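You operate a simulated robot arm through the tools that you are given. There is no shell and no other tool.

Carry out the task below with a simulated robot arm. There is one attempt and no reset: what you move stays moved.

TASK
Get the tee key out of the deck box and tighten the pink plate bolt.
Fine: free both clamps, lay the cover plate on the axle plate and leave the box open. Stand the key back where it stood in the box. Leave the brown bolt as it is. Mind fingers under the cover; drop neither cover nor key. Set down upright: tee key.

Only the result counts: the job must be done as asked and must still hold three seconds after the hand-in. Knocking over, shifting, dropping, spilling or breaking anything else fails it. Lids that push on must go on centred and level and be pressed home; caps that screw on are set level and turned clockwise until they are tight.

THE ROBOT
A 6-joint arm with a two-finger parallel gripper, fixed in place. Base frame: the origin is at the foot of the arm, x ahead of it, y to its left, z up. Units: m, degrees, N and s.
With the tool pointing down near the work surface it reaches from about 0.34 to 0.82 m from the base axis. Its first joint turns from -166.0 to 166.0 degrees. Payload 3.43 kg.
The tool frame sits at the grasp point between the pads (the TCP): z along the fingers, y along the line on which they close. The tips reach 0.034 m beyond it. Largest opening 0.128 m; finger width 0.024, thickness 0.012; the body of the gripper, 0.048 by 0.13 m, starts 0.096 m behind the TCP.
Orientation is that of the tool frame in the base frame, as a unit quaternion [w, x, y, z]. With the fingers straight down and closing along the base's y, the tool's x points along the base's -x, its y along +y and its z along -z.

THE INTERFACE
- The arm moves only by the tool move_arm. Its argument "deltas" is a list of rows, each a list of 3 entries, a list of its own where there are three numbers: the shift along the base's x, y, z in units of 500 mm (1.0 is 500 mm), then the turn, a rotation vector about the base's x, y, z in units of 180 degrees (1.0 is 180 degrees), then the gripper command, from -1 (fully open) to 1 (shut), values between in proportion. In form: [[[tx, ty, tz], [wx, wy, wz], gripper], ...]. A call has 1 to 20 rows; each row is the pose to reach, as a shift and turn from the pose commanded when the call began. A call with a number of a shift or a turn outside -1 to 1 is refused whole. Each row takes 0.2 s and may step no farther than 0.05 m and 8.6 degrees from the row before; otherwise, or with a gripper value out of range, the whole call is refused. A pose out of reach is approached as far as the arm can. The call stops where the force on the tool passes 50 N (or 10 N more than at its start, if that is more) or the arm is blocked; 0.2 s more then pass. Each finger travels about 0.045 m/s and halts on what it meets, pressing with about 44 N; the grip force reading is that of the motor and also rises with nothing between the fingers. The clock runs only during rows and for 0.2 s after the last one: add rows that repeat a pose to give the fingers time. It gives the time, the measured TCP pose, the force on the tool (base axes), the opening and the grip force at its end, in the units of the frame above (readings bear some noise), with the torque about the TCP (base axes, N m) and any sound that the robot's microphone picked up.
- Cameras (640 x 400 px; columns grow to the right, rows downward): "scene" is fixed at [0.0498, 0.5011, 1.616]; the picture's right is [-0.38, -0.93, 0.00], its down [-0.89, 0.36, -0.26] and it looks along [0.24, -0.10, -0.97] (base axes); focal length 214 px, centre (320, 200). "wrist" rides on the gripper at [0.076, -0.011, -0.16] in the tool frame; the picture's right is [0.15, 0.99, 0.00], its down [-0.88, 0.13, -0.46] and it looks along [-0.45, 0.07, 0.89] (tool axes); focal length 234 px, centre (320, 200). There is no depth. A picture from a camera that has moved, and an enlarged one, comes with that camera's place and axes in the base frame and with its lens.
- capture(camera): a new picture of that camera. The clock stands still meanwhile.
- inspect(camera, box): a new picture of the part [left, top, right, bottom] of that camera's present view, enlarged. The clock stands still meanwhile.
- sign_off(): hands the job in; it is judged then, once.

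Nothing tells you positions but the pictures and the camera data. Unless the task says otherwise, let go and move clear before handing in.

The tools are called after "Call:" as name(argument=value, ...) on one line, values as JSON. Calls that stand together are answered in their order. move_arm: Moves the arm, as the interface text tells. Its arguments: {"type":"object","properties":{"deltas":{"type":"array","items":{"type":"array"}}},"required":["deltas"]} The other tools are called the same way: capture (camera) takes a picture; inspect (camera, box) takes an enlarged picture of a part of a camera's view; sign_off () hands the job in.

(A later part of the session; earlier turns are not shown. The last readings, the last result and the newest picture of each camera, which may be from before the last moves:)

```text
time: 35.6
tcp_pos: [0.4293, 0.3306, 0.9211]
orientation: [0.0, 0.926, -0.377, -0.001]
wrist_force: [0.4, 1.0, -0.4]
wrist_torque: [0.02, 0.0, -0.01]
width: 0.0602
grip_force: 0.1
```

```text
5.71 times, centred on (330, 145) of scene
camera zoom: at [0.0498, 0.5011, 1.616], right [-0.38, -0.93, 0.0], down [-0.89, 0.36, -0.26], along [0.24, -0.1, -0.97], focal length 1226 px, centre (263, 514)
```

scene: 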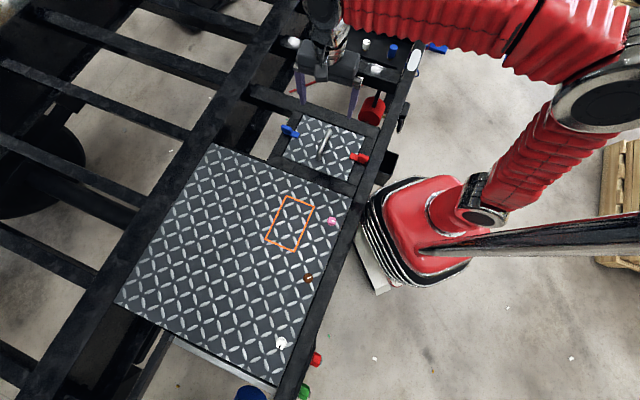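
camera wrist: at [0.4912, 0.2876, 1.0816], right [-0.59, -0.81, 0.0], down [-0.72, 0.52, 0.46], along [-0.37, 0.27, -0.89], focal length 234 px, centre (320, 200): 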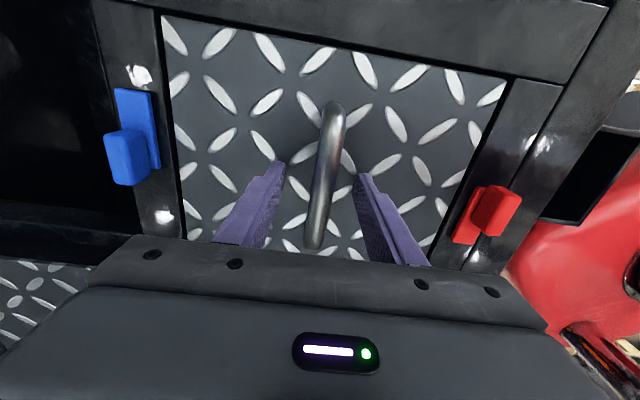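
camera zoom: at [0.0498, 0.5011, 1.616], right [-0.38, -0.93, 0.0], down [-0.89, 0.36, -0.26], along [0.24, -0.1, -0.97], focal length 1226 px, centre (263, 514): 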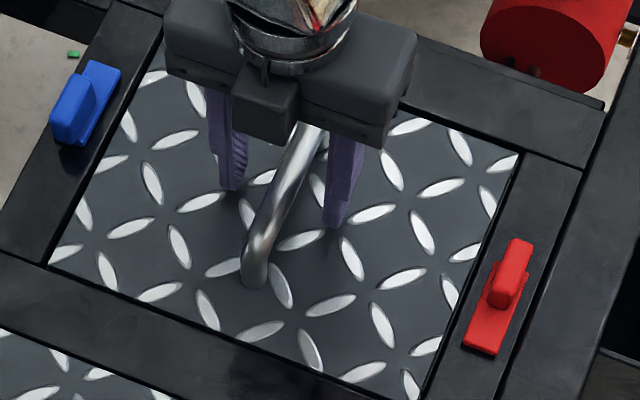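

The bar is centred between the fingers. I'll descend 9 mm more and close on it.

Call:
move_arm(deltas=[[[0, 0, -0.009], [0, 0, 0], 0.06], [[0, 0, -0.018], [0, 0, 0], 0.06], [[0, 0, -0.018], [0, 0, 0], 0.06], [[0, 0, -0.018], [0, 0, 0], 0.4], [[0, 0, -0.018], [0, 0, 0], 1], [[0, 0, -0.018], [0, 0, 0], 1], [[0, 0, -0.018], [0, 0, 0], 1], [[0, 0, -0.018], [0, 0, 0], 1]])

```text
time: 37.4
tcp_pos: [0.4283, 0.3304, 0.9129]
orientation: [0.0, 0.926, -0.378, -0.001]
wrist_force: [-0.8, -2.2, 0.7]
wrist_torque: [0.05, 0.07, -0.35]
width: 0.0176
grip_force: 43.7
```

The handle is gripped with little side load. I'll lift a few millimetres slowly and check the weight.

Call:
move_arm(deltas=[[[0, 0, 0.004], [0, 0, 0], 1], [[0, 0, 0.008], [0, 0, 0], 1], [[0, 0, 0.014], [0, 0, 0], 1], [[0, 0, 0.02], [0, 0, 0], 1], [[0, 0, 0.02], [0, 0, 0], 1]])

Call:
capture(camera="wrist")

```text
time: 38.6
tcp_pos: [0.4289, 0.3314, 0.9223]
orientation: [0.0, 0.926, -0.379, -0.001]
wrist_force: [-1.1, -0.3, -5.6]
wrist_torque: [-0.02, -0.02, 0.0]
width: 0.0176
grip_force: 43.6
```

```text
taken
camera wrist: at [0.4911, 0.2888, 1.0828], right [-0.59, -0.81, 0.0], down [-0.72, 0.52, 0.46], along [-0.37, 0.27, -0.89], focal length 234 px, centre (320, 200)
```

wrist: 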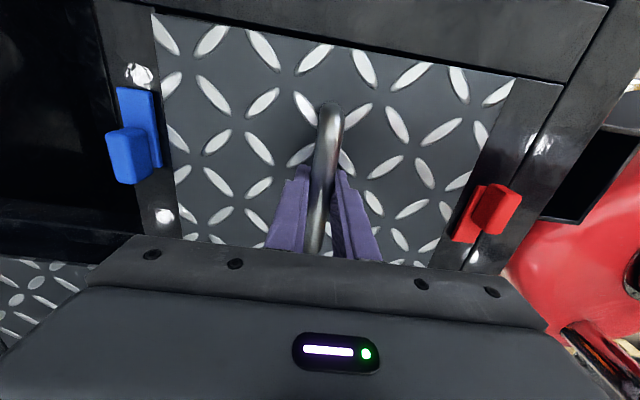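

The cover came free and weighs about 6 N. I'll lift it straight up and look into the box.

Call:
move_arm(deltas=[[[0, 0, 0.02], [0, 0, 0], 1], [[0, 0, 0.05], [0, 0, 0], 1], [[0, 0, 0.09], [0, 0, 0], 1], [[0, 0, 0.13], [0, 0, 0], 1], [[0, 0, 0.17], [0, 0, 0], 1], [[0, 0, 0.21], [0, 0, 0], 1], [[0, 0, 0.25], [0, 0, 0], 1], [[0, 0, 0.28], [0, 0, 0], 1], [[0, 0, 0.3], [0, 0, 0], 1], [[0, 0, 0.3], [0, 0, 0], 1]])

Call:
capture(camera="scene")

Call:
capture(camera="wrist")

```text
time: 40.8
tcp_pos: [0.4288, 0.3303, 1.0733]
orientation: [0.0, 0.926, -0.378, -0.001]
wrist_force: [0.3, -0.2, -5.5]
wrist_torque: [-0.01, -0.02, 0.02]
width: 0.0174
grip_force: 43.7
```

```text
taken
```

scene: 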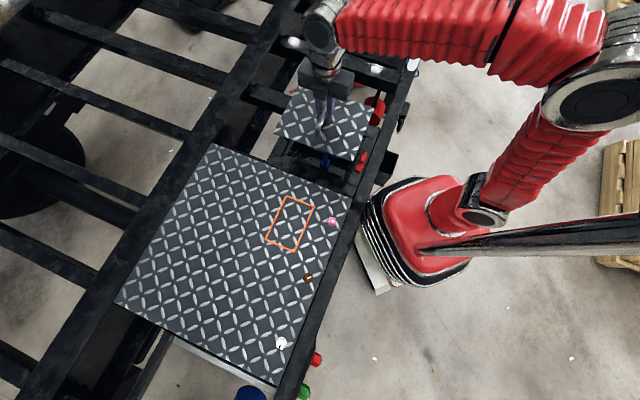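

```text
taken
camera wrist: at [0.4916, 0.2878, 1.2336], right [-0.59, -0.81, 0.0], down [-0.72, 0.52, 0.46], along [-0.37, 0.27, -0.89], focal length 234 px, centre (320, 200)
```

wrist: 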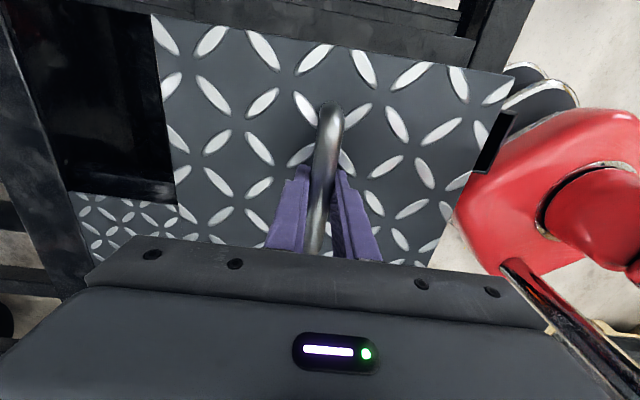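

The cover hangs level. I'll carry it over the axle plate, turning it a quarter turn so its long side lies along the orange outline and clear of the pink bolt.

Call:
move_arm(deltas=[[[-0.016, 0.017, 0], [0, 0, -0.018], 1], [[-0.048, 0.05, 0], [0, 0, -0.054], 1], [[-0.08, 0.084, 0], [0, 0, -0.09], 1], [[-0.112, 0.117, 0], [0, 0, -0.126], 1], [[-0.143, 0.15, 0], [0, 0, -0.161], 1], [[-0.175, 0.184, 0], [0, 0, -0.197], 1], [[-0.207, 0.217, 0], [0, 0, -0.233], 1], [[-0.239, 0.25, 0], [0, 0, -0.269], 1], [[-0.27, 0.284, 0], [0, 0, -0.305], 1], [[-0.302, 0.317, 0], [0, 0, -0.34], 1], [[-0.334, 0.35, 0], [0, 0, -0.376], 1], [[-0.365, 0.383, 0], [0, 0, -0.412], 1], [[-0.397, 0.416, 0], [0, 0, -0.448], 1], [[-0.425, 0.446, 0], [0, 0, -0.48], 1], [[-0.4436, 0.4654, 0], [0, 0, -0.5006], 1], [[-0.4436, 0.4654, 0], [0, 0, -0.5006], 1], [[-0.4436, 0.4654, 0], [0, 0, -0.5006], 1]])

Call:
capture(camera="scene")

Call:
capture(camera="wrist")

Call:
inspect(camera="scene", box=[260, 100, 380, 200])

```text
time: 44.4
tcp_pos: [0.2076, 0.5639, 1.0729]
orientation: [-0.001, -0.387, 0.922, 0.001]
wrist_force: [-0.6, 0.9, -5.3]
wrist_torque: [-0.02, 0.03, -0.02]
width: 0.0174
grip_force: 44.2
```

```text
taken
```

scene: 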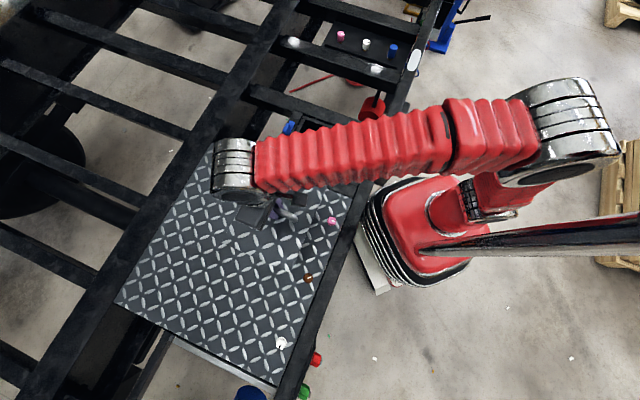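

```text
taken
camera wrist: at [0.162, 0.5031, 1.2326], right [-0.81, 0.59, 0.0], down [0.52, 0.72, 0.46], along [0.27, 0.37, -0.89], focal length 234 px, centre (320, 200)
```

wrist: 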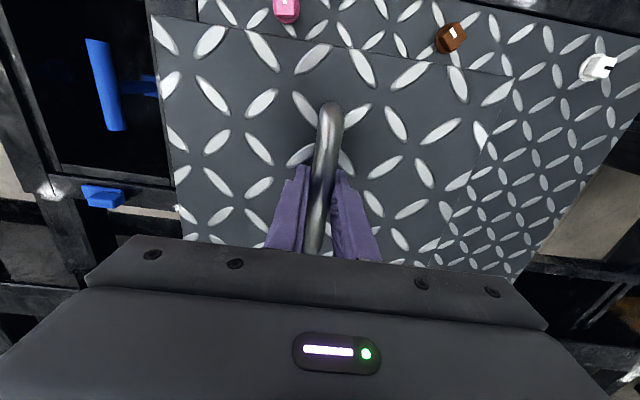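

```text
4.00 times, centred on (320, 150) of scene
camera zoom: at [0.0498, 0.5011, 1.616], right [-0.38, -0.93, 0.0], down [-0.89, 0.36, -0.26], along [0.24, -0.1, -0.97], focal length 858 px, centre (320, 400)
```

zoom: 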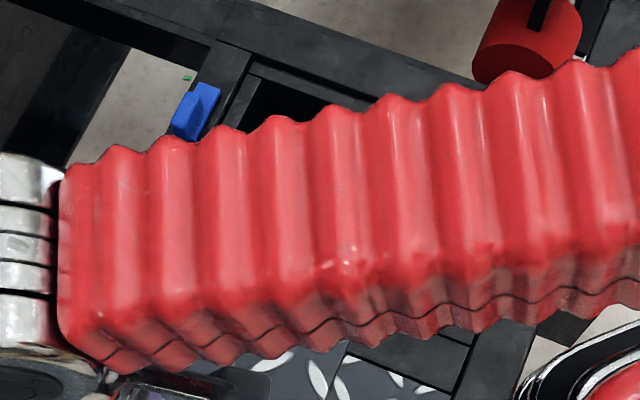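

I can see the blue tee key standing in the open box from here. The cover is about 30 mm clear of the pink bolt and well inside the plate, so I'll lower it, slowly near the end.

Call:
move_arm(deltas=[[[0, 0, -0.03], [0, 0, 0], 1], [[0, 0, -0.07], [0, 0, 0], 1], [[0, 0, -0.11], [0, 0, 0], 1], [[0, 0, -0.15], [0, 0, 0], 1], [[0, 0, -0.19], [0, 0, 0], 1], [[0, 0, -0.22], [0, 0, 0], 1], [[0, 0, -0.24], [0, 0, 0], 1], [[0, 0, -0.25], [0, 0, 0], 1], [[0, 0, -0.25], [0, 0, 0], 1]])

Call:
capture(camera="wrist")

```text
time: 46.4
tcp_pos: [0.2084, 0.5649, 0.9476]
orientation: [0.0, -0.386, 0.922, 0.0]
wrist_force: [-0.9, -0.6, -4.8]
wrist_torque: [0.0, -0.02, -0.03]
width: 0.0173
grip_force: 44.2
```

```text
taken
camera wrist: at [0.1628, 0.5045, 1.1082], right [-0.81, 0.59, 0.0], down [0.52, 0.72, 0.46], along [0.27, 0.37, -0.89], focal length 234 px, centre (320, 200)
```

wrist: 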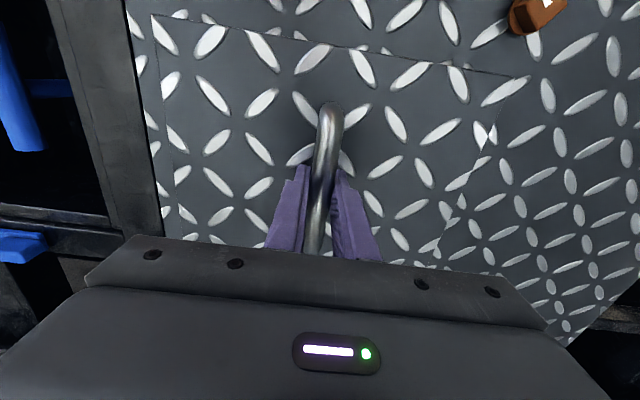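

Call:
move_arm(deltas=[[[0, 0, -0.008], [0, 0, 0], 1], [[0, 0, -0.016], [0, 0, 0], 1], [[0, 0, -0.024], [0, 0, 0], 1], [[0, 0, -0.03], [0, 0, 0], 1], [[0, 0, -0.03], [0, 0, 0], 1]])

```text
time: 47.6
tcp_pos: [0.2068, 0.5645, 0.9326]
orientation: [0.0, -0.386, 0.922, 0.002]
wrist_force: [-1.0, -0.1, -6.3]
wrist_torque: [-0.02, -0.01, 0.04]
width: 0.0176
grip_force: 43.7
```

Call:
move_arm(deltas=[[[0, 0, -0.004], [0, 0, 0], 1], [[0, 0, -0.008], [0, 0, 0], 1], [[0, 0, -0.008], [0, 0, 0], 1]])

Call:
inspect(camera="wrist", box=[120, 0, 280, 120])

```text
time: 48.4
tcp_pos: [0.2076, 0.5651, 0.929]
orientation: [0.001, -0.386, 0.922, 0.0]
wrist_force: [-0.1, -0.6, -5.6]
wrist_torque: [-0.03, 0.01, -0.02]
width: 0.0176
grip_force: 43.7
```

```text
3.33 times, centred on (200, 60) of wrist
camera zoom: at [0.1622, 0.5042, 1.0888], right [-0.81, 0.59, 0.0], down [0.52, 0.72, 0.46], along [0.27, 0.37, -0.89], focal length 781 px, centre (720, 667)
```

zoom: 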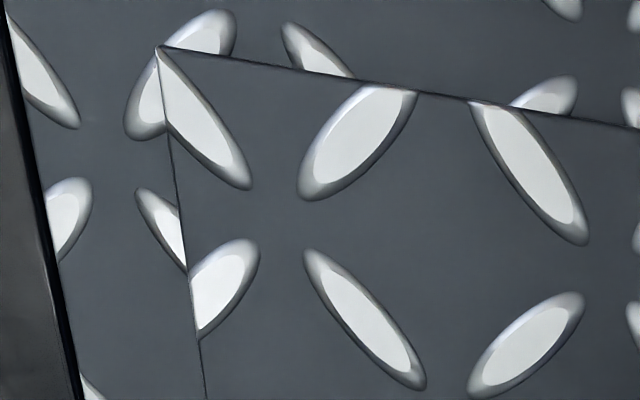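

Call:
move_arm(deltas=[[[0, 0, -0.002], [0, 0, 0], 1], [[0, 0, -0.004], [0, 0, 0], 1], [[0, 0, -0.006], [0, 0, 0], 1], [[0, 0, -0.006], [0, 0, 0], 1]])

```text
time: 49.4
tcp_pos: [0.2066, 0.5643, 0.9265]
orientation: [0.0, -0.387, 0.922, 0.001]
wrist_force: [-0.4, 0.3, -5.3]
wrist_torque: [-0.05, 0.0, -0.06]
width: 0.0175
grip_force: 44.1
```

Call:
move_arm(deltas=[[[0, 0, -0.002], [0, 0, 0], 1], [[0, 0, -0.004], [0, 0, 0], 1], [[0, 0, -0.006], [0, 0, 0], 1], [[0, 0, -0.006], [0, 0, 0], 1]])

```text
time: 50.4
tcp_pos: [0.2075, 0.565, 0.9232]
orientation: [0.001, -0.387, 0.922, 0.001]
wrist_force: [-1.1, -2.8, 3.6]
wrist_torque: [-0.45, 0.37, 0.07]
width: 0.0173
grip_force: 44.2
```

The cover has touched down on the plate (the load reversed). I'll settle it half a millimetre more and check, then release.

Call:
move_arm(deltas=[[[0, 0, -0.001], [0, 0, 0], 1], [[0, 0, -0.001], [0, 0, 0], 1]])

Call:
inspect(camera="wrist", box=[120, 0, 280, 120])

Call:
capture(camera="wrist")

```text
time: 51.0
tcp_pos: [0.2073, 0.5648, 0.9246]
orientation: [0.001, -0.386, 0.922, 0.001]
wrist_force: [-1.7, -0.8, 13.8]
wrist_torque: [-0.83, 0.82, 0.04]
width: 0.0173
grip_force: 43.6
```

```text
3.33 times, centred on (200, 60) of wrist
camera zoom: at [0.1621, 0.5039, 1.084], right [-0.81, 0.59, 0.0], down [0.52, 0.72, 0.46], along [0.27, 0.37, -0.89], focal length 781 px, centre (720, 667)
```

zoom: 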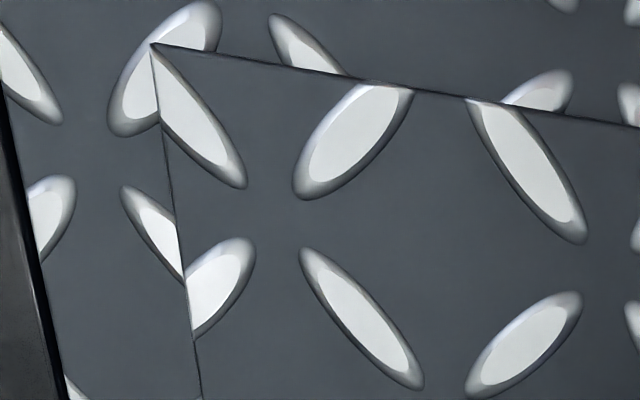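

```text
taken
camera wrist: at [0.1621, 0.5039, 1.084], right [-0.81, 0.59, 0.0], down [0.52, 0.72, 0.46], along [0.27, 0.37, -0.89], focal length 234 px, centre (320, 200)
```

wrist: 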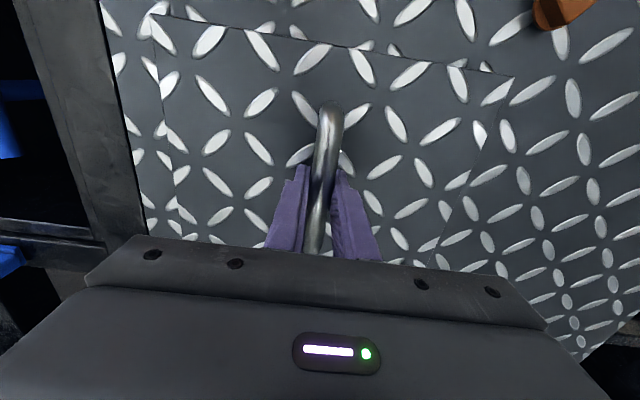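

It's resting firmly. Now I'll open and rise straight off the handle.

Call:
move_arm(deltas=[[[0, 0, 0.0005], [0, 0, 0], 0.6], [[0, 0, 0.0005], [0, 0, 0], 0.2], [[0, 0, 0.0005], [0, 0, 0], 0.06], [[0, 0, 0.0005], [0, 0, 0], 0.06], [[0, 0, 0.04], [0, 0, 0], 0.06], [[0, 0, 0.1], [0, 0, 0], 0.06], [[0, 0, 0.18], [0, 0, 0], 0.06], [[0, 0, 0.26], [0, 0, 0], 0.06], [[0, 0, 0.34], [0, 0, 0], 0.06], [[0, 0, 0.34], [0, 0, 0], 0.06]])

Call:
capture(camera="wrist")

Call:
capture(camera="scene")

```text
time: 53.2
tcp_pos: [0.2061, 0.5627, 1.0922]
orientation: [0.0, -0.386, 0.922, 0.001]
wrist_force: [0.1, -0.8, 0.0]
wrist_torque: [0.0, -0.03, -0.01]
width: 0.06
grip_force: 0.1
```

```text
taken
camera wrist: at [0.1617, 0.5024, 1.2525], right [-0.81, 0.59, 0.0], down [0.52, 0.72, 0.46], along [0.27, 0.37, -0.89], focal length 234 px, centre (320, 200)
```

wrist: 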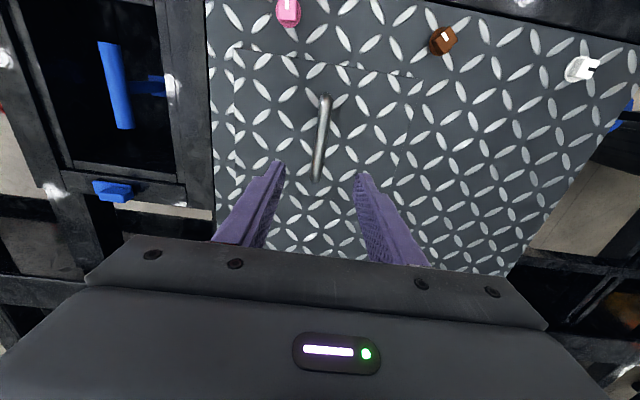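

```text
taken
```

scene: 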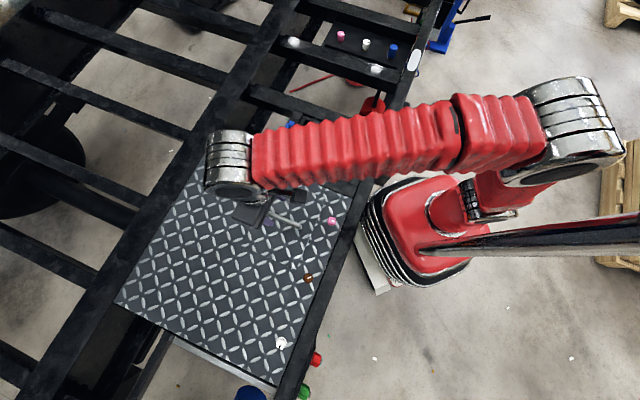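

The cover lies flat on the axle plate. Now I'll move above the open box to look at the tee key.

Call:
move_arm(deltas=[[[0.055, -0.057, 0.02], [0, 0, 0], -0.2], [[0.11, -0.115, 0.04], [0, 0, 0], -0.5], [[0.166, -0.173, 0.04], [0, 0, 0], -0.5], [[0.222, -0.231, 0.04], [0, 0, 0], -0.5], [[0.277, -0.289, 0.04], [0, 0, 0], -0.5], [[0.333, -0.347, 0.04], [0, 0, 0], -0.5], [[0.388, -0.404, 0.04], [0, 0, 0], -0.5], [[0.444, -0.462, 0.04], [0, 0, 0], -0.5], [[0.444, -0.462, 0.04], [0, 0, 0], -0.5], [[0.444, -0.462, 0.04], [0, 0, 0], -0.5]])

Call:
capture(camera="wrist")

Call:
inspect(camera="wrist", box=[220, 20, 440, 180])

Call:
inspect(camera="scene", box=[260, 100, 380, 200])

Call:
inspect(camera="scene", box=[220, 170, 370, 300])

```text
time: 55.4
tcp_pos: [0.4287, 0.3356, 1.112]
orientation: [0.0, -0.386, 0.922, 0.001]
wrist_force: [-1.4, 0.0, 1.0]
wrist_torque: [-0.01, 0.02, -0.01]
width: 0.0959
grip_force: 0.0
```

```text
taken
camera wrist: at [0.3832, 0.2738, 1.2725], right [-0.81, 0.59, 0.0], down [0.52, 0.72, 0.46], along [0.27, 0.37, -0.89], focal length 234 px, centre (320, 200)
```

wrist: 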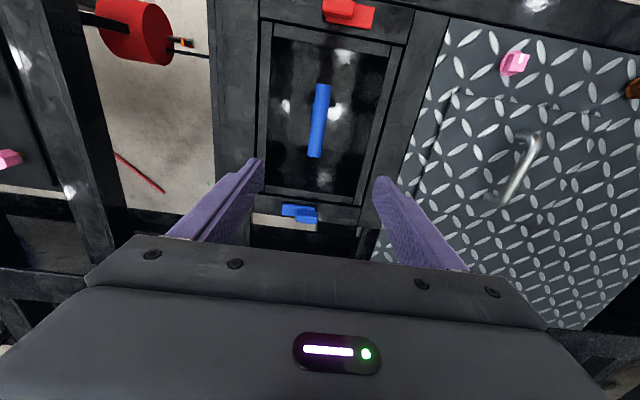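

```text
2.50 times, centred on (330, 100) of wrist
camera zoom: at [0.3832, 0.2738, 1.2725], right [-0.81, 0.59, 0.0], down [0.52, 0.72, 0.46], along [0.27, 0.37, -0.89], focal length 585 px, centre (295, 450)
```

zoom: 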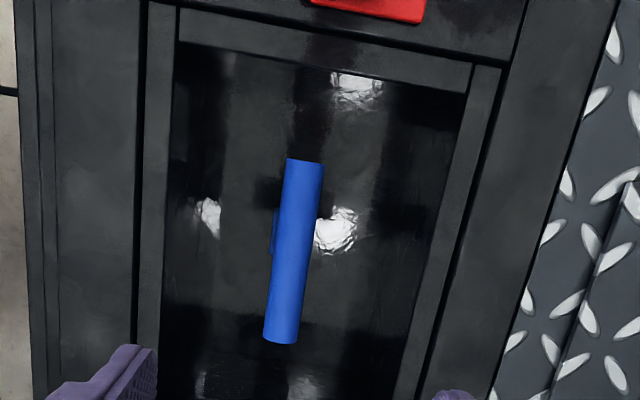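

```text
4.00 times, centred on (320, 150) of scene
camera zoom: at [0.0498, 0.5011, 1.616], right [-0.38, -0.93, 0.0], down [-0.89, 0.36, -0.26], along [0.24, -0.1, -0.97], focal length 858 px, centre (320, 400)
```

zoom: 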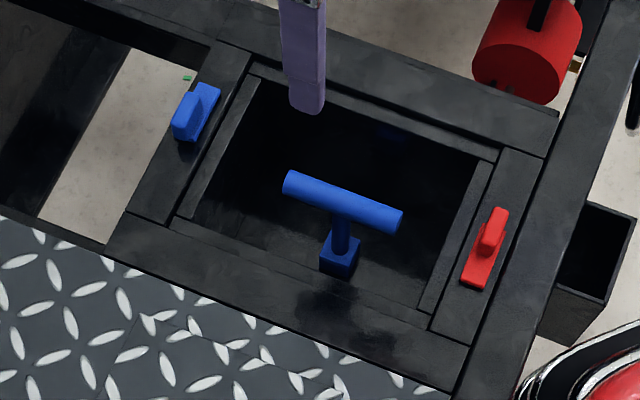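

```text
3.08 times, centred on (295, 235) of scene
camera zoom: at [0.0498, 0.5011, 1.616], right [-0.38, -0.93, 0.0], down [-0.89, 0.36, -0.26], along [0.24, -0.1, -0.97], focal length 660 px, centre (397, 92)
```

zoom: 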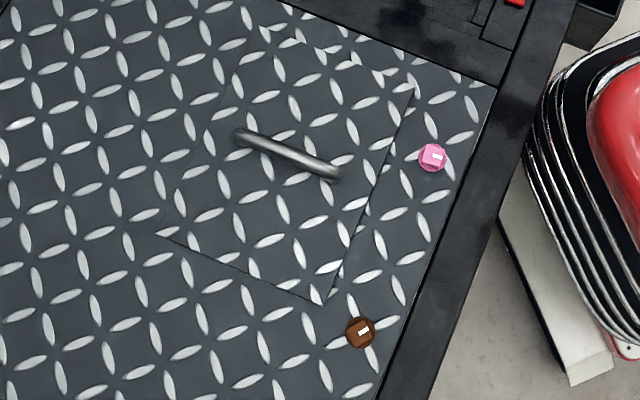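

The tee key stands near (0.422, 0.324): a bar along about 47° at z ≈ 0.84, a shaft, and a square socket at the bottom. Before picking it up I'll look closely at the pink bolt.

Call:
move_arm(deltas=[[[-0.07, 0.021, 0], [0, 0, 0], -0.5], [[-0.14, 0.042, 0], [0, 0, 0], -0.5], [[-0.21, 0.063, -0.02], [0, 0, 0], -0.5], [[-0.28, 0.084, -0.04], [0, 0, 0], -0.5], [[-0.35, 0.105, -0.06], [0, 0, 0], -0.5], [[-0.42, 0.126, -0.08], [0, 0, 0], -0.5], [[-0.49, 0.147, -0.1], [0, 0, 0], -0.5], [[-0.562, 0.168, -0.124], [0, 0, 0], -0.5], [[-0.562, 0.168, -0.124], [0, 0, 0], -0.5], [[-0.562, 0.168, -0.124], [0, 0, 0], -0.5]])

Call:
capture(camera="wrist")

Call:
inspect(camera="wrist", box=[260, 90, 380, 190])

```text
time: 57.6
tcp_pos: [0.1496, 0.4177, 1.0513]
orientation: [-0.001, -0.387, 0.922, 0.0]
wrist_force: [1.0, 0.1, -0.6]
wrist_torque: [0.01, -0.03, 0.01]
width: 0.096
grip_force: 0.0
```

```text
taken
camera wrist: at [0.1036, 0.3567, 1.2109], right [-0.81, 0.59, 0.0], down [0.52, 0.72, 0.46], along [0.27, 0.37, -0.89], focal length 234 px, centre (320, 200)
```

wrist: 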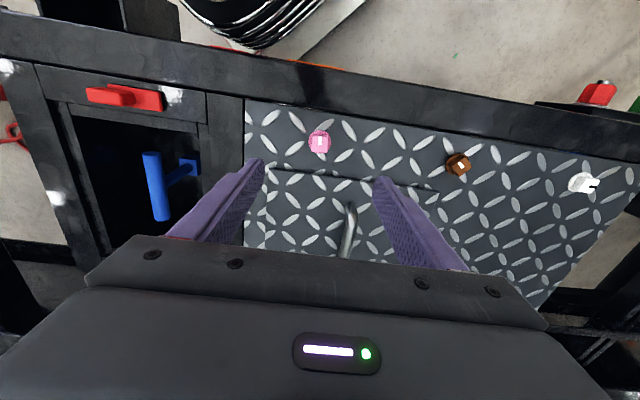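

```text
4.00 times, centred on (320, 140) of wrist
camera zoom: at [0.1036, 0.3567, 1.2109], right [-0.81, 0.59, 0.0], down [0.52, 0.72, 0.46], along [0.27, 0.37, -0.89], focal length 937 px, centre (320, 440)
```

zoom: 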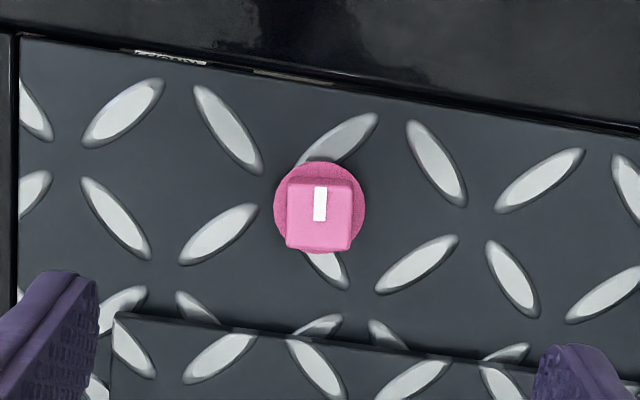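

Call:
inspect(camera="wrist", box=[300, 120, 340, 160])

Call:
inspect(camera="wrist", box=[430, 140, 490, 190])

Call:
inspect(camera="wrist", box=[120, 120, 220, 230])

Call:
inspect(camera="wrist", box=[550, 150, 620, 210])

```text
10.00 times, centred on (320, 140) of wrist
camera zoom: at [0.1036, 0.3567, 1.2109], right [-0.81, 0.59, 0.0], down [0.52, 0.72, 0.46], along [0.27, 0.37, -0.89], focal length 2342 px, centre (320, 800)
```

zoom: 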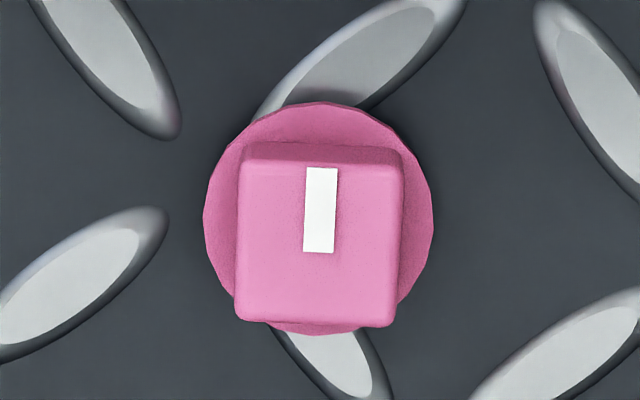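

```text
8.00 times, centred on (460, 165) of wrist
camera zoom: at [0.1036, 0.3567, 1.2109], right [-0.81, 0.59, 0.0], down [0.52, 0.72, 0.46], along [0.27, 0.37, -0.89], focal length 1873 px, centre (-800, 480)
```

zoom: 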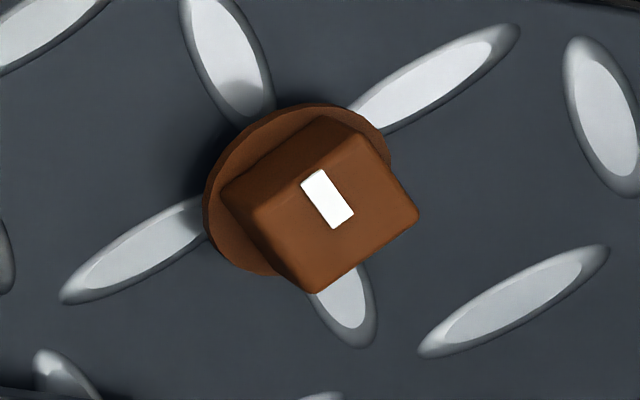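

```text
3.64 times, centred on (170, 175) of wrist
camera zoom: at [0.1036, 0.3567, 1.2109], right [-0.81, 0.59, 0.0], down [0.52, 0.72, 0.46], along [0.27, 0.37, -0.89], focal length 852 px, centre (866, 291)
```

zoom: 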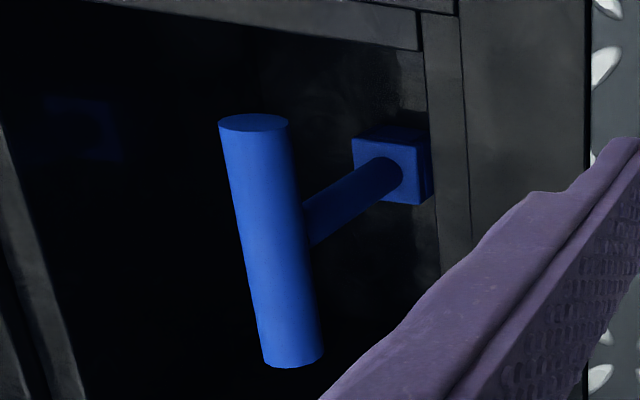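

```text
6.67 times, centred on (585, 180) of wrist
camera zoom: at [0.1036, 0.3567, 1.2109], right [-0.81, 0.59, 0.0], down [0.52, 0.72, 0.46], along [0.27, 0.37, -0.89], focal length 1561 px, centre (-1447, 333)
```

zoom: 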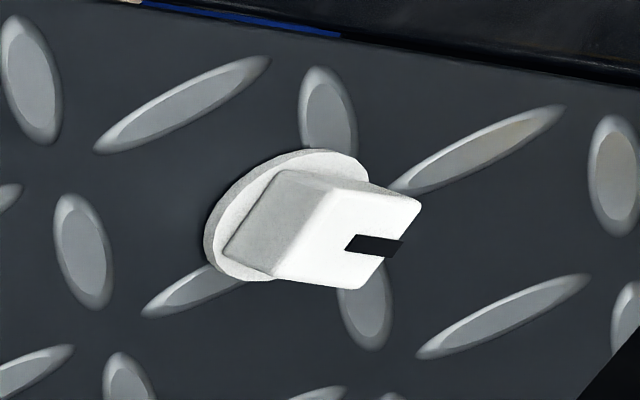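

The pink bolt has a square head, about 22 mm, top at z ≈ 0.895, near (0.148, 0.419), with its sides at roughly 52°. The key's bottom is a matching square socket. Now I'll go over the key to pick it up.

Call:
move_arm(deltas=[[[0.07, -0.024, 0], [0, 0, 0.004], -0.2], [[0.14, -0.047, 0], [0, 0, 0.008], 0.06], [[0.21, -0.071, 0], [0, 0, 0.0106], 0.06], [[0.28, -0.095, 0], [0, 0, 0.0106], 0.06], [[0.35, -0.12, -0.02], [0, 0, 0.0106], 0.06], [[0.42, -0.144, -0.05], [0, 0, 0.0106], 0.06], [[0.49, -0.168, -0.08], [0, 0, 0.0106], 0.06], [[0.545, -0.187, -0.1], [0, 0, 0.0106], 0.06], [[0.545, -0.187, -0.1], [0, 0, 0.0106], 0.06], [[0.545, -0.187, -0.1], [0, 0, 0.0106], 0.06]])

Call:
capture(camera="wrist")

Call:
inspect(camera="wrist", box=[250, 60, 400, 180])

Call:
inspect(camera="scene", box=[280, 110, 370, 190])

```text
time: 59.8
tcp_pos: [0.4207, 0.3218, 0.999]
orientation: [0.0, -0.401, 0.916, 0.001]
wrist_force: [0.2, -0.6, 0.4]
wrist_torque: [-0.03, 0.0, -0.01]
width: 0.06
grip_force: 0.0
```

```text
taken
camera wrist: at [0.3776, 0.2615, 1.1587], right [-0.83, 0.56, 0.0], down [0.5, 0.74, 0.46], along [0.26, 0.38, -0.89], focal length 234 px, centre (320, 200)
```

wrist: 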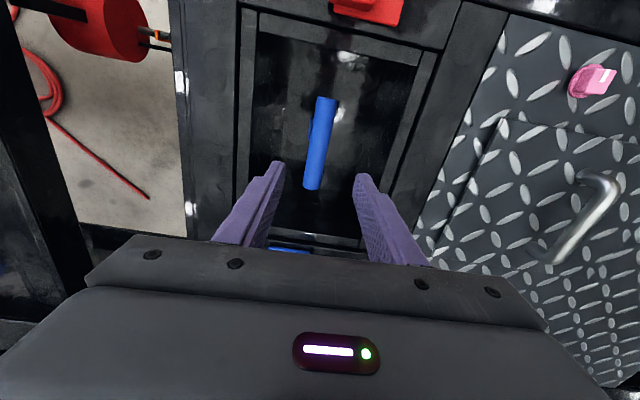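

```text
3.33 times, centred on (325, 120) of wrist
camera zoom: at [0.3776, 0.2615, 1.1587], right [-0.83, 0.56, 0.0], down [0.5, 0.74, 0.46], along [0.26, 0.38, -0.89], focal length 781 px, centre (303, 467)
```

zoom: 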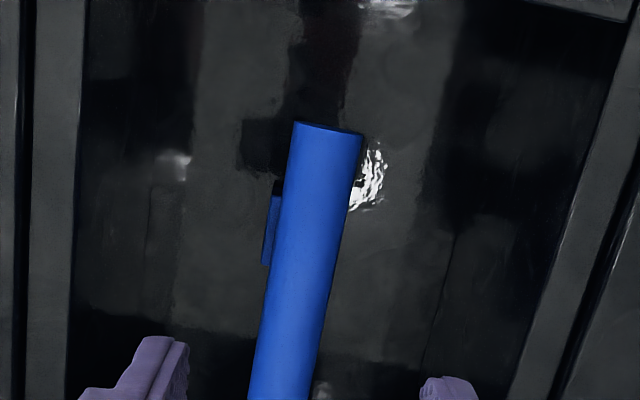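

```text
5.00 times, centred on (325, 150) of scene
camera zoom: at [0.0498, 0.5011, 1.616], right [-0.38, -0.93, 0.0], down [-0.89, 0.36, -0.26], along [0.24, -0.1, -0.97], focal length 1072 px, centre (295, 450)
```

zoom: 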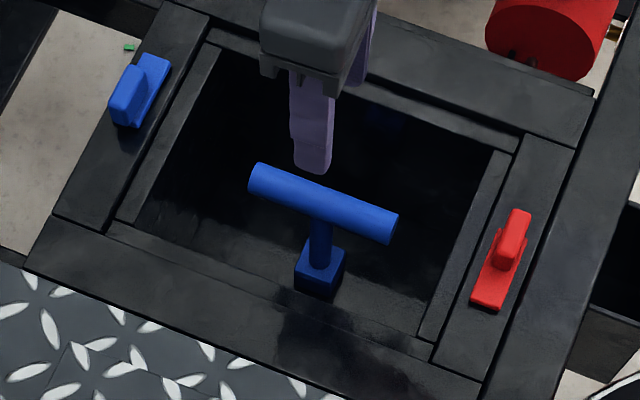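

The bar is lined up with the fingers. I'll shift about 3 mm, descend into the box around the bar and check before the last part.

Call:
move_arm(deltas=[[[0.003, 0.0017, -0.04], [0, 0, -0.001], 0.06], [[0.0058, 0.0034, -0.08], [0, 0, -0.001], 0.06], [[0.0058, 0.0034, -0.12], [0, 0, -0.001], 0.06], [[0.0058, 0.0034, -0.16], [0, 0, -0.001], 0.06], [[0.0058, 0.0034, -0.2], [0, 0, -0.001], 0.06], [[0.0058, 0.0034, -0.23], [0, 0, -0.001], 0.06], [[0.0058, 0.0034, -0.25], [0, 0, -0.001], 0.06], [[0.0058, 0.0034, -0.25], [0, 0, -0.001], 0.06]])

Call:
capture(camera="wrist")

Call:
inspect(camera="scene", box=[280, 110, 370, 190])

```text
time: 61.6
tcp_pos: [0.4219, 0.3243, 0.8748]
orientation: [0.0, -0.401, 0.916, 0.001]
wrist_force: [-0.2, 0.0, 0.2]
wrist_torque: [-0.02, 0.0, 0.02]
width: 0.0601
grip_force: 0.1
```

```text
taken
camera wrist: at [0.3796, 0.2631, 1.0347], right [-0.83, 0.56, 0.0], down [0.5, 0.73, 0.46], along [0.26, 0.38, -0.89], focal length 234 px, centre (320, 200)
```

wrist: 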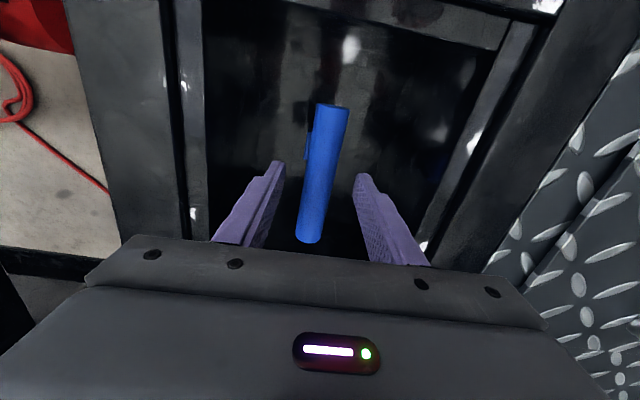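

```text
5.00 times, centred on (325, 150) of scene
camera zoom: at [0.0498, 0.5011, 1.616], right [-0.38, -0.93, 0.0], down [-0.89, 0.36, -0.26], along [0.24, -0.1, -0.97], focal length 1072 px, centre (295, 450)
```

zoom: 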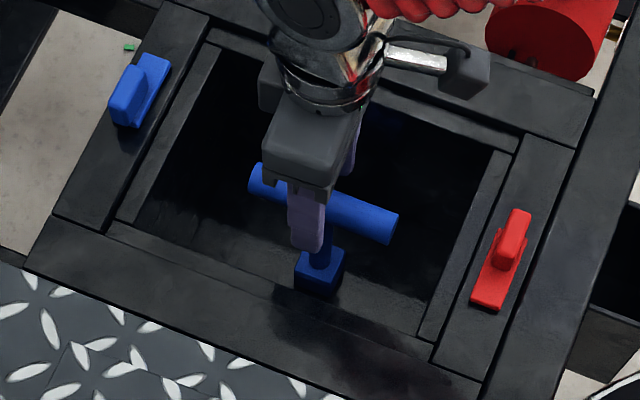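

The bar is centred between the fingers. I'll go down the last 30 mm and close on the bar right over the shaft.

Call:
move_arm(deltas=[[[0.002, 0.003, -0.02], [0, 0, 0], 0.06], [[0.0034, 0.005, -0.04], [0, 0, 0], 0.06], [[0.0034, 0.005, -0.058], [0, 0, 0], 0.06], [[0.0034, 0.005, -0.058], [0, 0, 0], 0.06], [[0.0034, 0.005, -0.058], [0, 0, 0], 0.4], [[0.0034, 0.005, -0.058], [0, 0, 0], 0.9], [[0.0034, 0.005, -0.058], [0, 0, 0], 0.9], [[0.0034, 0.005, -0.058], [0, 0, 0], 0.9]])

Call:
capture(camera="wrist")

```text
time: 63.4
tcp_pos: [0.4253, 0.3273, 0.8467]
orientation: [-0.001, -0.401, 0.916, 0.001]
wrist_force: [-0.2, -0.4, -0.6]
wrist_torque: [0.02, -0.04, -0.01]
width: 0.0251
grip_force: 43.8
```

```text
taken
camera wrist: at [0.3819, 0.2657, 1.0071], right [-0.83, 0.56, 0.0], down [0.5, 0.73, 0.46], along [0.26, 0.38, -0.89], focal length 234 px, centre (320, 200)
```

wrist: 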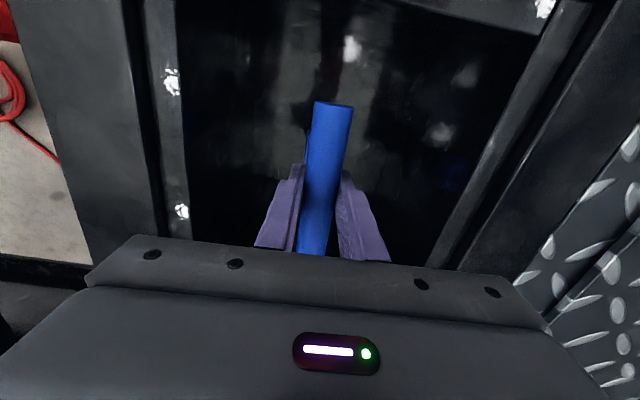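

The key is gripped with no side load. I'll lift slowly and check its weight.

Call:
move_arm(deltas=[[[0, 0, 0.004], [0, 0, 0], 0.9], [[0, 0, 0.01], [0, 0, 0], 0.9], [[0, 0, 0.02], [0, 0, 0], 0.9], [[0, 0, 0.03], [0, 0, 0], 0.9], [[0, 0, 0.03], [0, 0, 0], 0.9]])

Call:
inspect(camera="scene", box=[280, 110, 370, 190])

```text
time: 64.6
tcp_pos: [0.4244, 0.3275, 0.8607]
orientation: [0.0, -0.4, 0.916, 0.001]
wrist_force: [-0.5, 0.4, -3.4]
wrist_torque: [0.01, 0.0, 0.01]
width: 0.0249
grip_force: 43.7
```

```text
5.00 times, centred on (325, 150) of scene
camera zoom: at [0.0498, 0.5011, 1.616], right [-0.38, -0.93, 0.0], down [-0.89, 0.36, -0.26], along [0.24, -0.1, -0.97], focal length 1072 px, centre (295, 450)
```

zoom: 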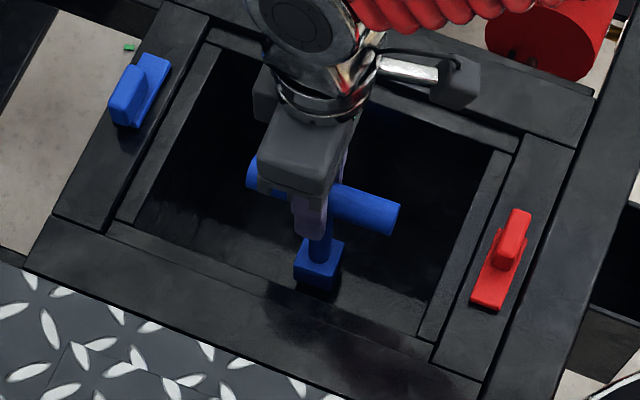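

The key is free and weighs about 3.4 N. I'll lift it clear of the box, straight up.

Call:
move_arm(deltas=[[[0, 0, 0.03], [0, 0, 0], 0.9], [[0, 0, 0.08], [0, 0, 0], 0.9], [[0, 0, 0.14], [0, 0, 0], 0.9], [[0, 0, 0.2], [0, 0, 0], 0.9], [[0, 0, 0.26], [0, 0, 0], 0.9], [[0, 0, 0.32], [0, 0, 0], 0.9], [[0, 0, 0.38], [0, 0, 0], 0.9], [[0, 0, 0.44], [0, 0, 0], 0.9], [[0, 0, 0.5], [0, 0, 0], 0.9], [[0, 0, 0.53], [0, 0, 0], 0.9], [[0, 0, 0.54], [0, 0, 0], 0.9], [[0, 0, 0.54], [0, 0, 0], 0.9]])

Call:
capture(camera="wrist")

Call:
inspect(camera="scene", box=[280, 90, 380, 190])

```text
time: 67.2
tcp_pos: [0.4253, 0.3274, 1.1319]
orientation: [0.0, -0.4, 0.917, 0.0]
wrist_force: [-0.4, 0.1, -3.6]
wrist_torque: [0.0, -0.03, -0.01]
width: 0.0252
grip_force: 44.4
```

```text
taken
camera wrist: at [0.3819, 0.2656, 1.2919], right [-0.83, 0.56, 0.0], down [0.5, 0.73, 0.46], along [0.26, 0.38, -0.89], focal length 234 px, centre (320, 200)
```

wrist: 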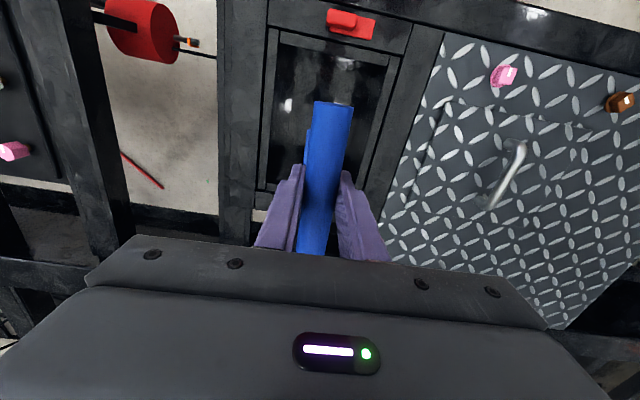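

```text
4.00 times, centred on (330, 140) of scene
camera zoom: at [0.0498, 0.5011, 1.616], right [-0.38, -0.93, 0.0], down [-0.89, 0.36, -0.26], along [0.24, -0.1, -0.97], focal length 858 px, centre (280, 440)
```

zoom: 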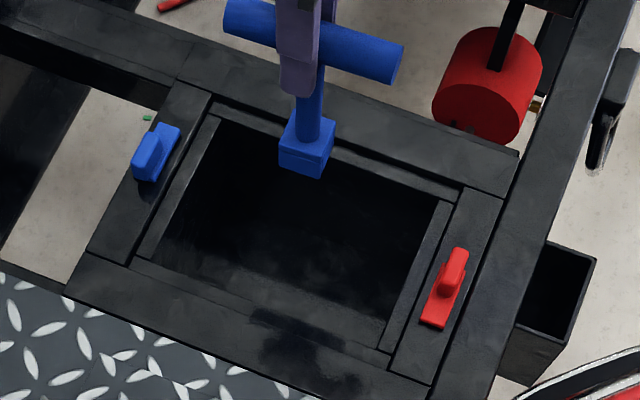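

Call:
inspect(camera="scene", box=[330, 85, 390, 140])

Call:
inspect(camera="wrist", box=[280, 80, 360, 180])

Call:
inspect(camera="scene", box=[310, 85, 370, 140])

```text
7.27 times, centred on (360, 112) of scene
camera zoom: at [0.0498, 0.5011, 1.616], right [-0.38, -0.93, 0.0], down [-0.89, 0.36, -0.26], along [0.24, -0.1, -0.97], focal length 1560 px, centre (29, 836)
```

zoom: 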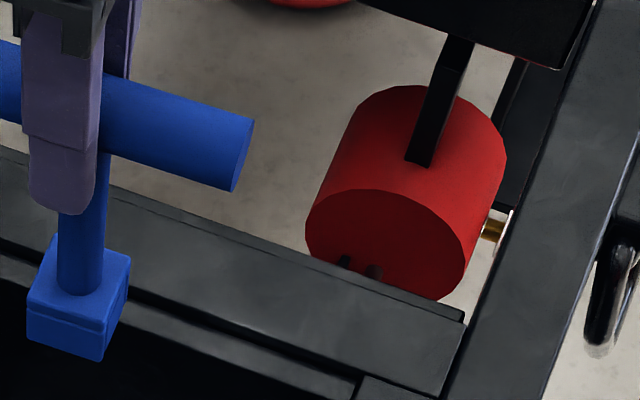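

```text
4.00 times, centred on (320, 130) of wrist
camera zoom: at [0.3819, 0.2656, 1.2919], right [-0.83, 0.56, 0.0], down [0.5, 0.73, 0.46], along [0.26, 0.38, -0.89], focal length 937 px, centre (320, 480)
```

zoom: 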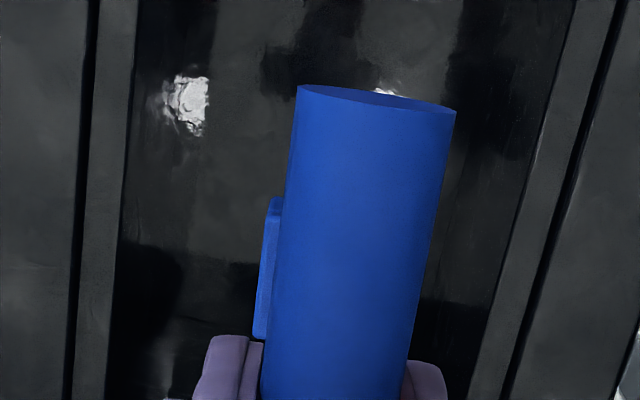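

```text
7.27 times, centred on (340, 112) of scene
camera zoom: at [0.0498, 0.5011, 1.616], right [-0.38, -0.93, 0.0], down [-0.89, 0.36, -0.26], along [0.24, -0.1, -0.97], focal length 1560 px, centre (174, 836)
```

zoom: 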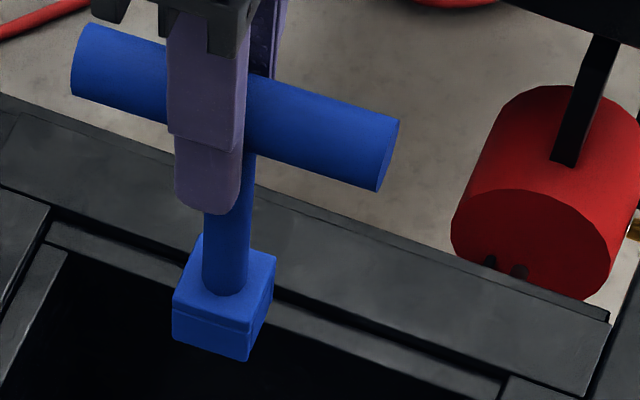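

The key hangs straight, socket bottom about 0.148 m below the grip point, shaft about 3 mm toward the camera side of the TCP. I'll carry it toward the pink bolt at this height, turning it so there's plenty of clockwise travel, and stop beside the bolt to measure it.

Call:
move_arm(deltas=[[[-0.03, 0.011, 0], [0, 0, 0.02], 0.9], [[-0.08, 0.03, 0], [0, 0, 0.06], 0.9], [[-0.135, 0.05, 0], [0, 0, 0.102], 0.9], [[-0.19, 0.071, 0], [0, 0, 0.146], 0.9], [[-0.245, 0.091, 0], [0, 0, 0.19], 0.9], [[-0.3, 0.112, 0], [0, 0, 0.234], 0.9], [[-0.355, 0.132, 0], [0, 0, 0.278], 0.9], [[-0.41, 0.153, 0], [0, 0, 0.322], 0.9], [[-0.465, 0.173, 0], [0, 0, 0.366], 0.9], [[-0.52, 0.194, 0], [0, 0, 0.41], 0.9], [[-0.575, 0.214, 0], [0, 0, 0.454], 0.9], [[-0.63, 0.235, 0], [0, 0, 0.495], 0.9], [[-0.67, 0.25, 0], [0, 0, 0.52], 0.9], [[-0.676, 0.252, 0], [0, 0, 0.5278], 0.9], [[-0.676, 0.252, 0], [0, 0, 0.5278], 0.9], [[-0.676, 0.252, 0], [0, 0, 0.5278], 0.9]])

Call:
capture(camera="wrist")

Call:
capture(camera="scene")

```text
time: 70.6
tcp_pos: [0.086, 0.4546, 1.1306]
orientation: [0.001, 0.946, -0.324, -0.002]
wrist_force: [0.5, -0.3, -2.5]
wrist_torque: [0.01, 0.04, 0.0]
width: 0.0253
grip_force: 44.6
```

```text
taken
camera wrist: at [0.154, 0.4184, 1.2915], right [-0.49, -0.87, 0.0], down [-0.78, 0.44, 0.46], along [-0.4, 0.22, -0.89], focal length 234 px, centre (320, 200)
```

wrist: 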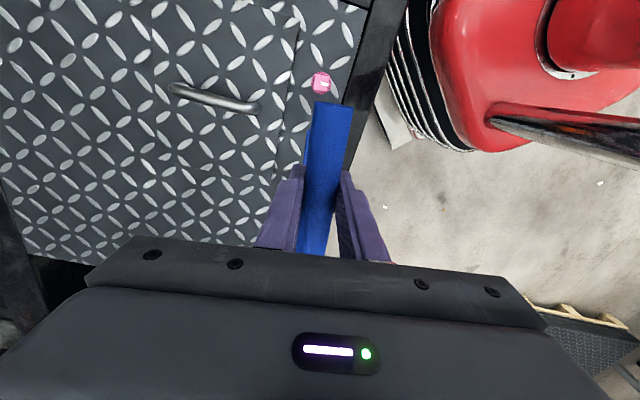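

```text
taken
```

scene: 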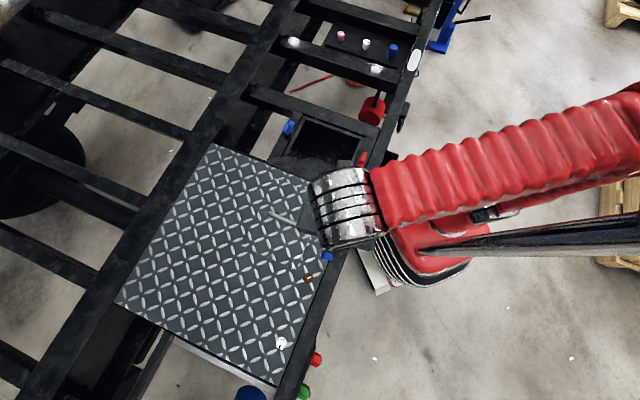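

Call:
inspect(camera="wrist", box=[296, 60, 346, 105])

```text
8.89 times, centred on (321, 82) of wrist
camera zoom: at [0.154, 0.4184, 1.2915], right [-0.49, -0.87, 0.0], down [-0.78, 0.44, 0.46], along [-0.4, 0.22, -0.89], focal length 2082 px, centre (311, 1244)
```

zoom: 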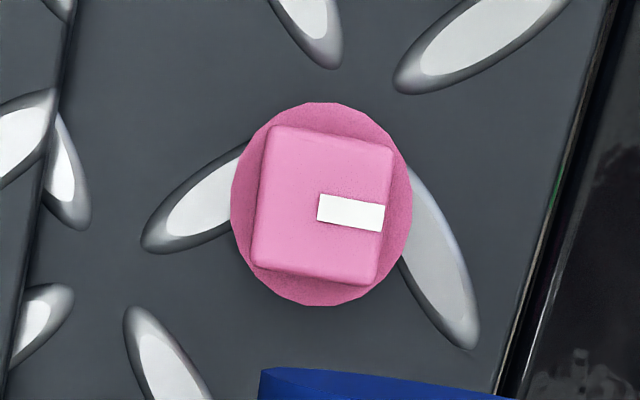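

The bolt is at (0.149, 0.419) from two independent views, and its square sits at about 52.5°, matching the key's present angle. I'll move over it and come down to just above the head.

Call:
move_arm(deltas=[[[0.03, -0.018, 0], [0, 0, 0], 0.9], [[0.07, -0.042, 0], [0, 0, 0], 0.9], [[0.105, -0.063, 0], [0, 0, 0], 0.9], [[0.1194, -0.0712, 0], [0, 0, 0.001], 0.9], [[0.1194, -0.0712, -0.04], [0, 0, 0.001], 0.9], [[0.1194, -0.0712, -0.08], [0, 0, 0.001], 0.9], [[0.1194, -0.0712, -0.11], [0, 0, 0.001], 0.9], [[0.1194, -0.0712, -0.13], [0, 0, 0.001], 0.9], [[0.1194, -0.0712, -0.13], [0, 0, 0.001], 0.9]])

Call:
capture(camera="wrist")

Call:
inspect(camera="wrist", box=[280, 90, 360, 190])

Call:
inspect(camera="scene", box=[290, 170, 390, 270])

```text
time: 72.6
tcp_pos: [0.1463, 0.4171, 1.0656]
orientation: [0.001, 0.947, -0.323, -0.001]
wrist_force: [0.0, 0.4, -2.4]
wrist_torque: [0.04, 0.01, 0.0]
width: 0.0251
grip_force: 43.6
```

```text
taken
camera wrist: at [0.2139, 0.3825, 1.2258], right [-0.49, -0.87, 0.0], down [-0.78, 0.43, 0.46], along [-0.4, 0.22, -0.89], focal length 234 px, centre (320, 200)
```

wrist: 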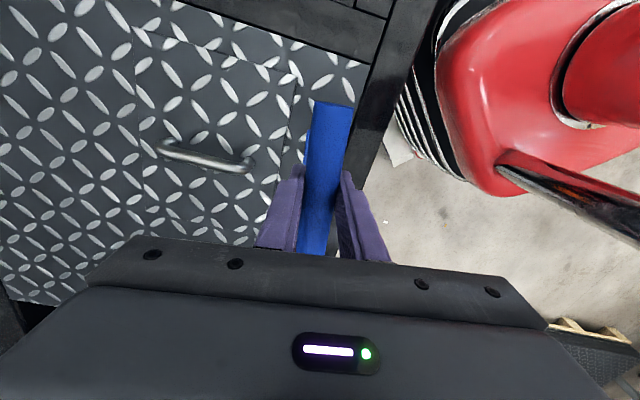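

```text
4.00 times, centred on (320, 140) of wrist
camera zoom: at [0.2139, 0.3825, 1.2258], right [-0.49, -0.87, 0.0], down [-0.78, 0.43, 0.46], along [-0.4, 0.22, -0.89], focal length 937 px, centre (320, 440)
```

zoom: 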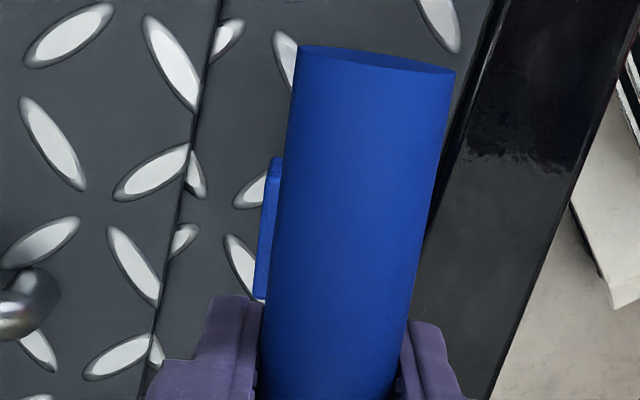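

```text
4.00 times, centred on (340, 220) of scene
camera zoom: at [0.0498, 0.5011, 1.616], right [-0.38, -0.93, 0.0], down [-0.89, 0.36, -0.26], along [0.24, -0.1, -0.97], focal length 858 px, centre (240, 120)
```

zoom: 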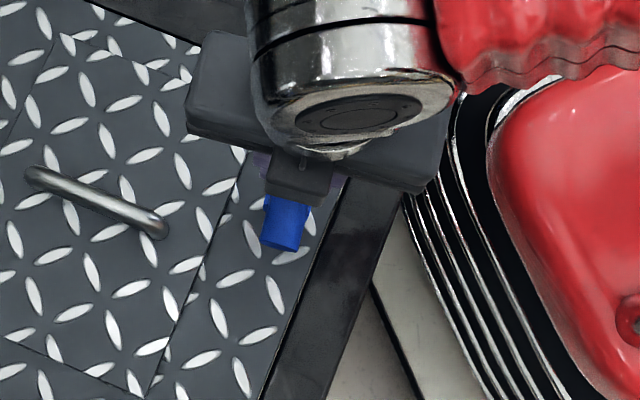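

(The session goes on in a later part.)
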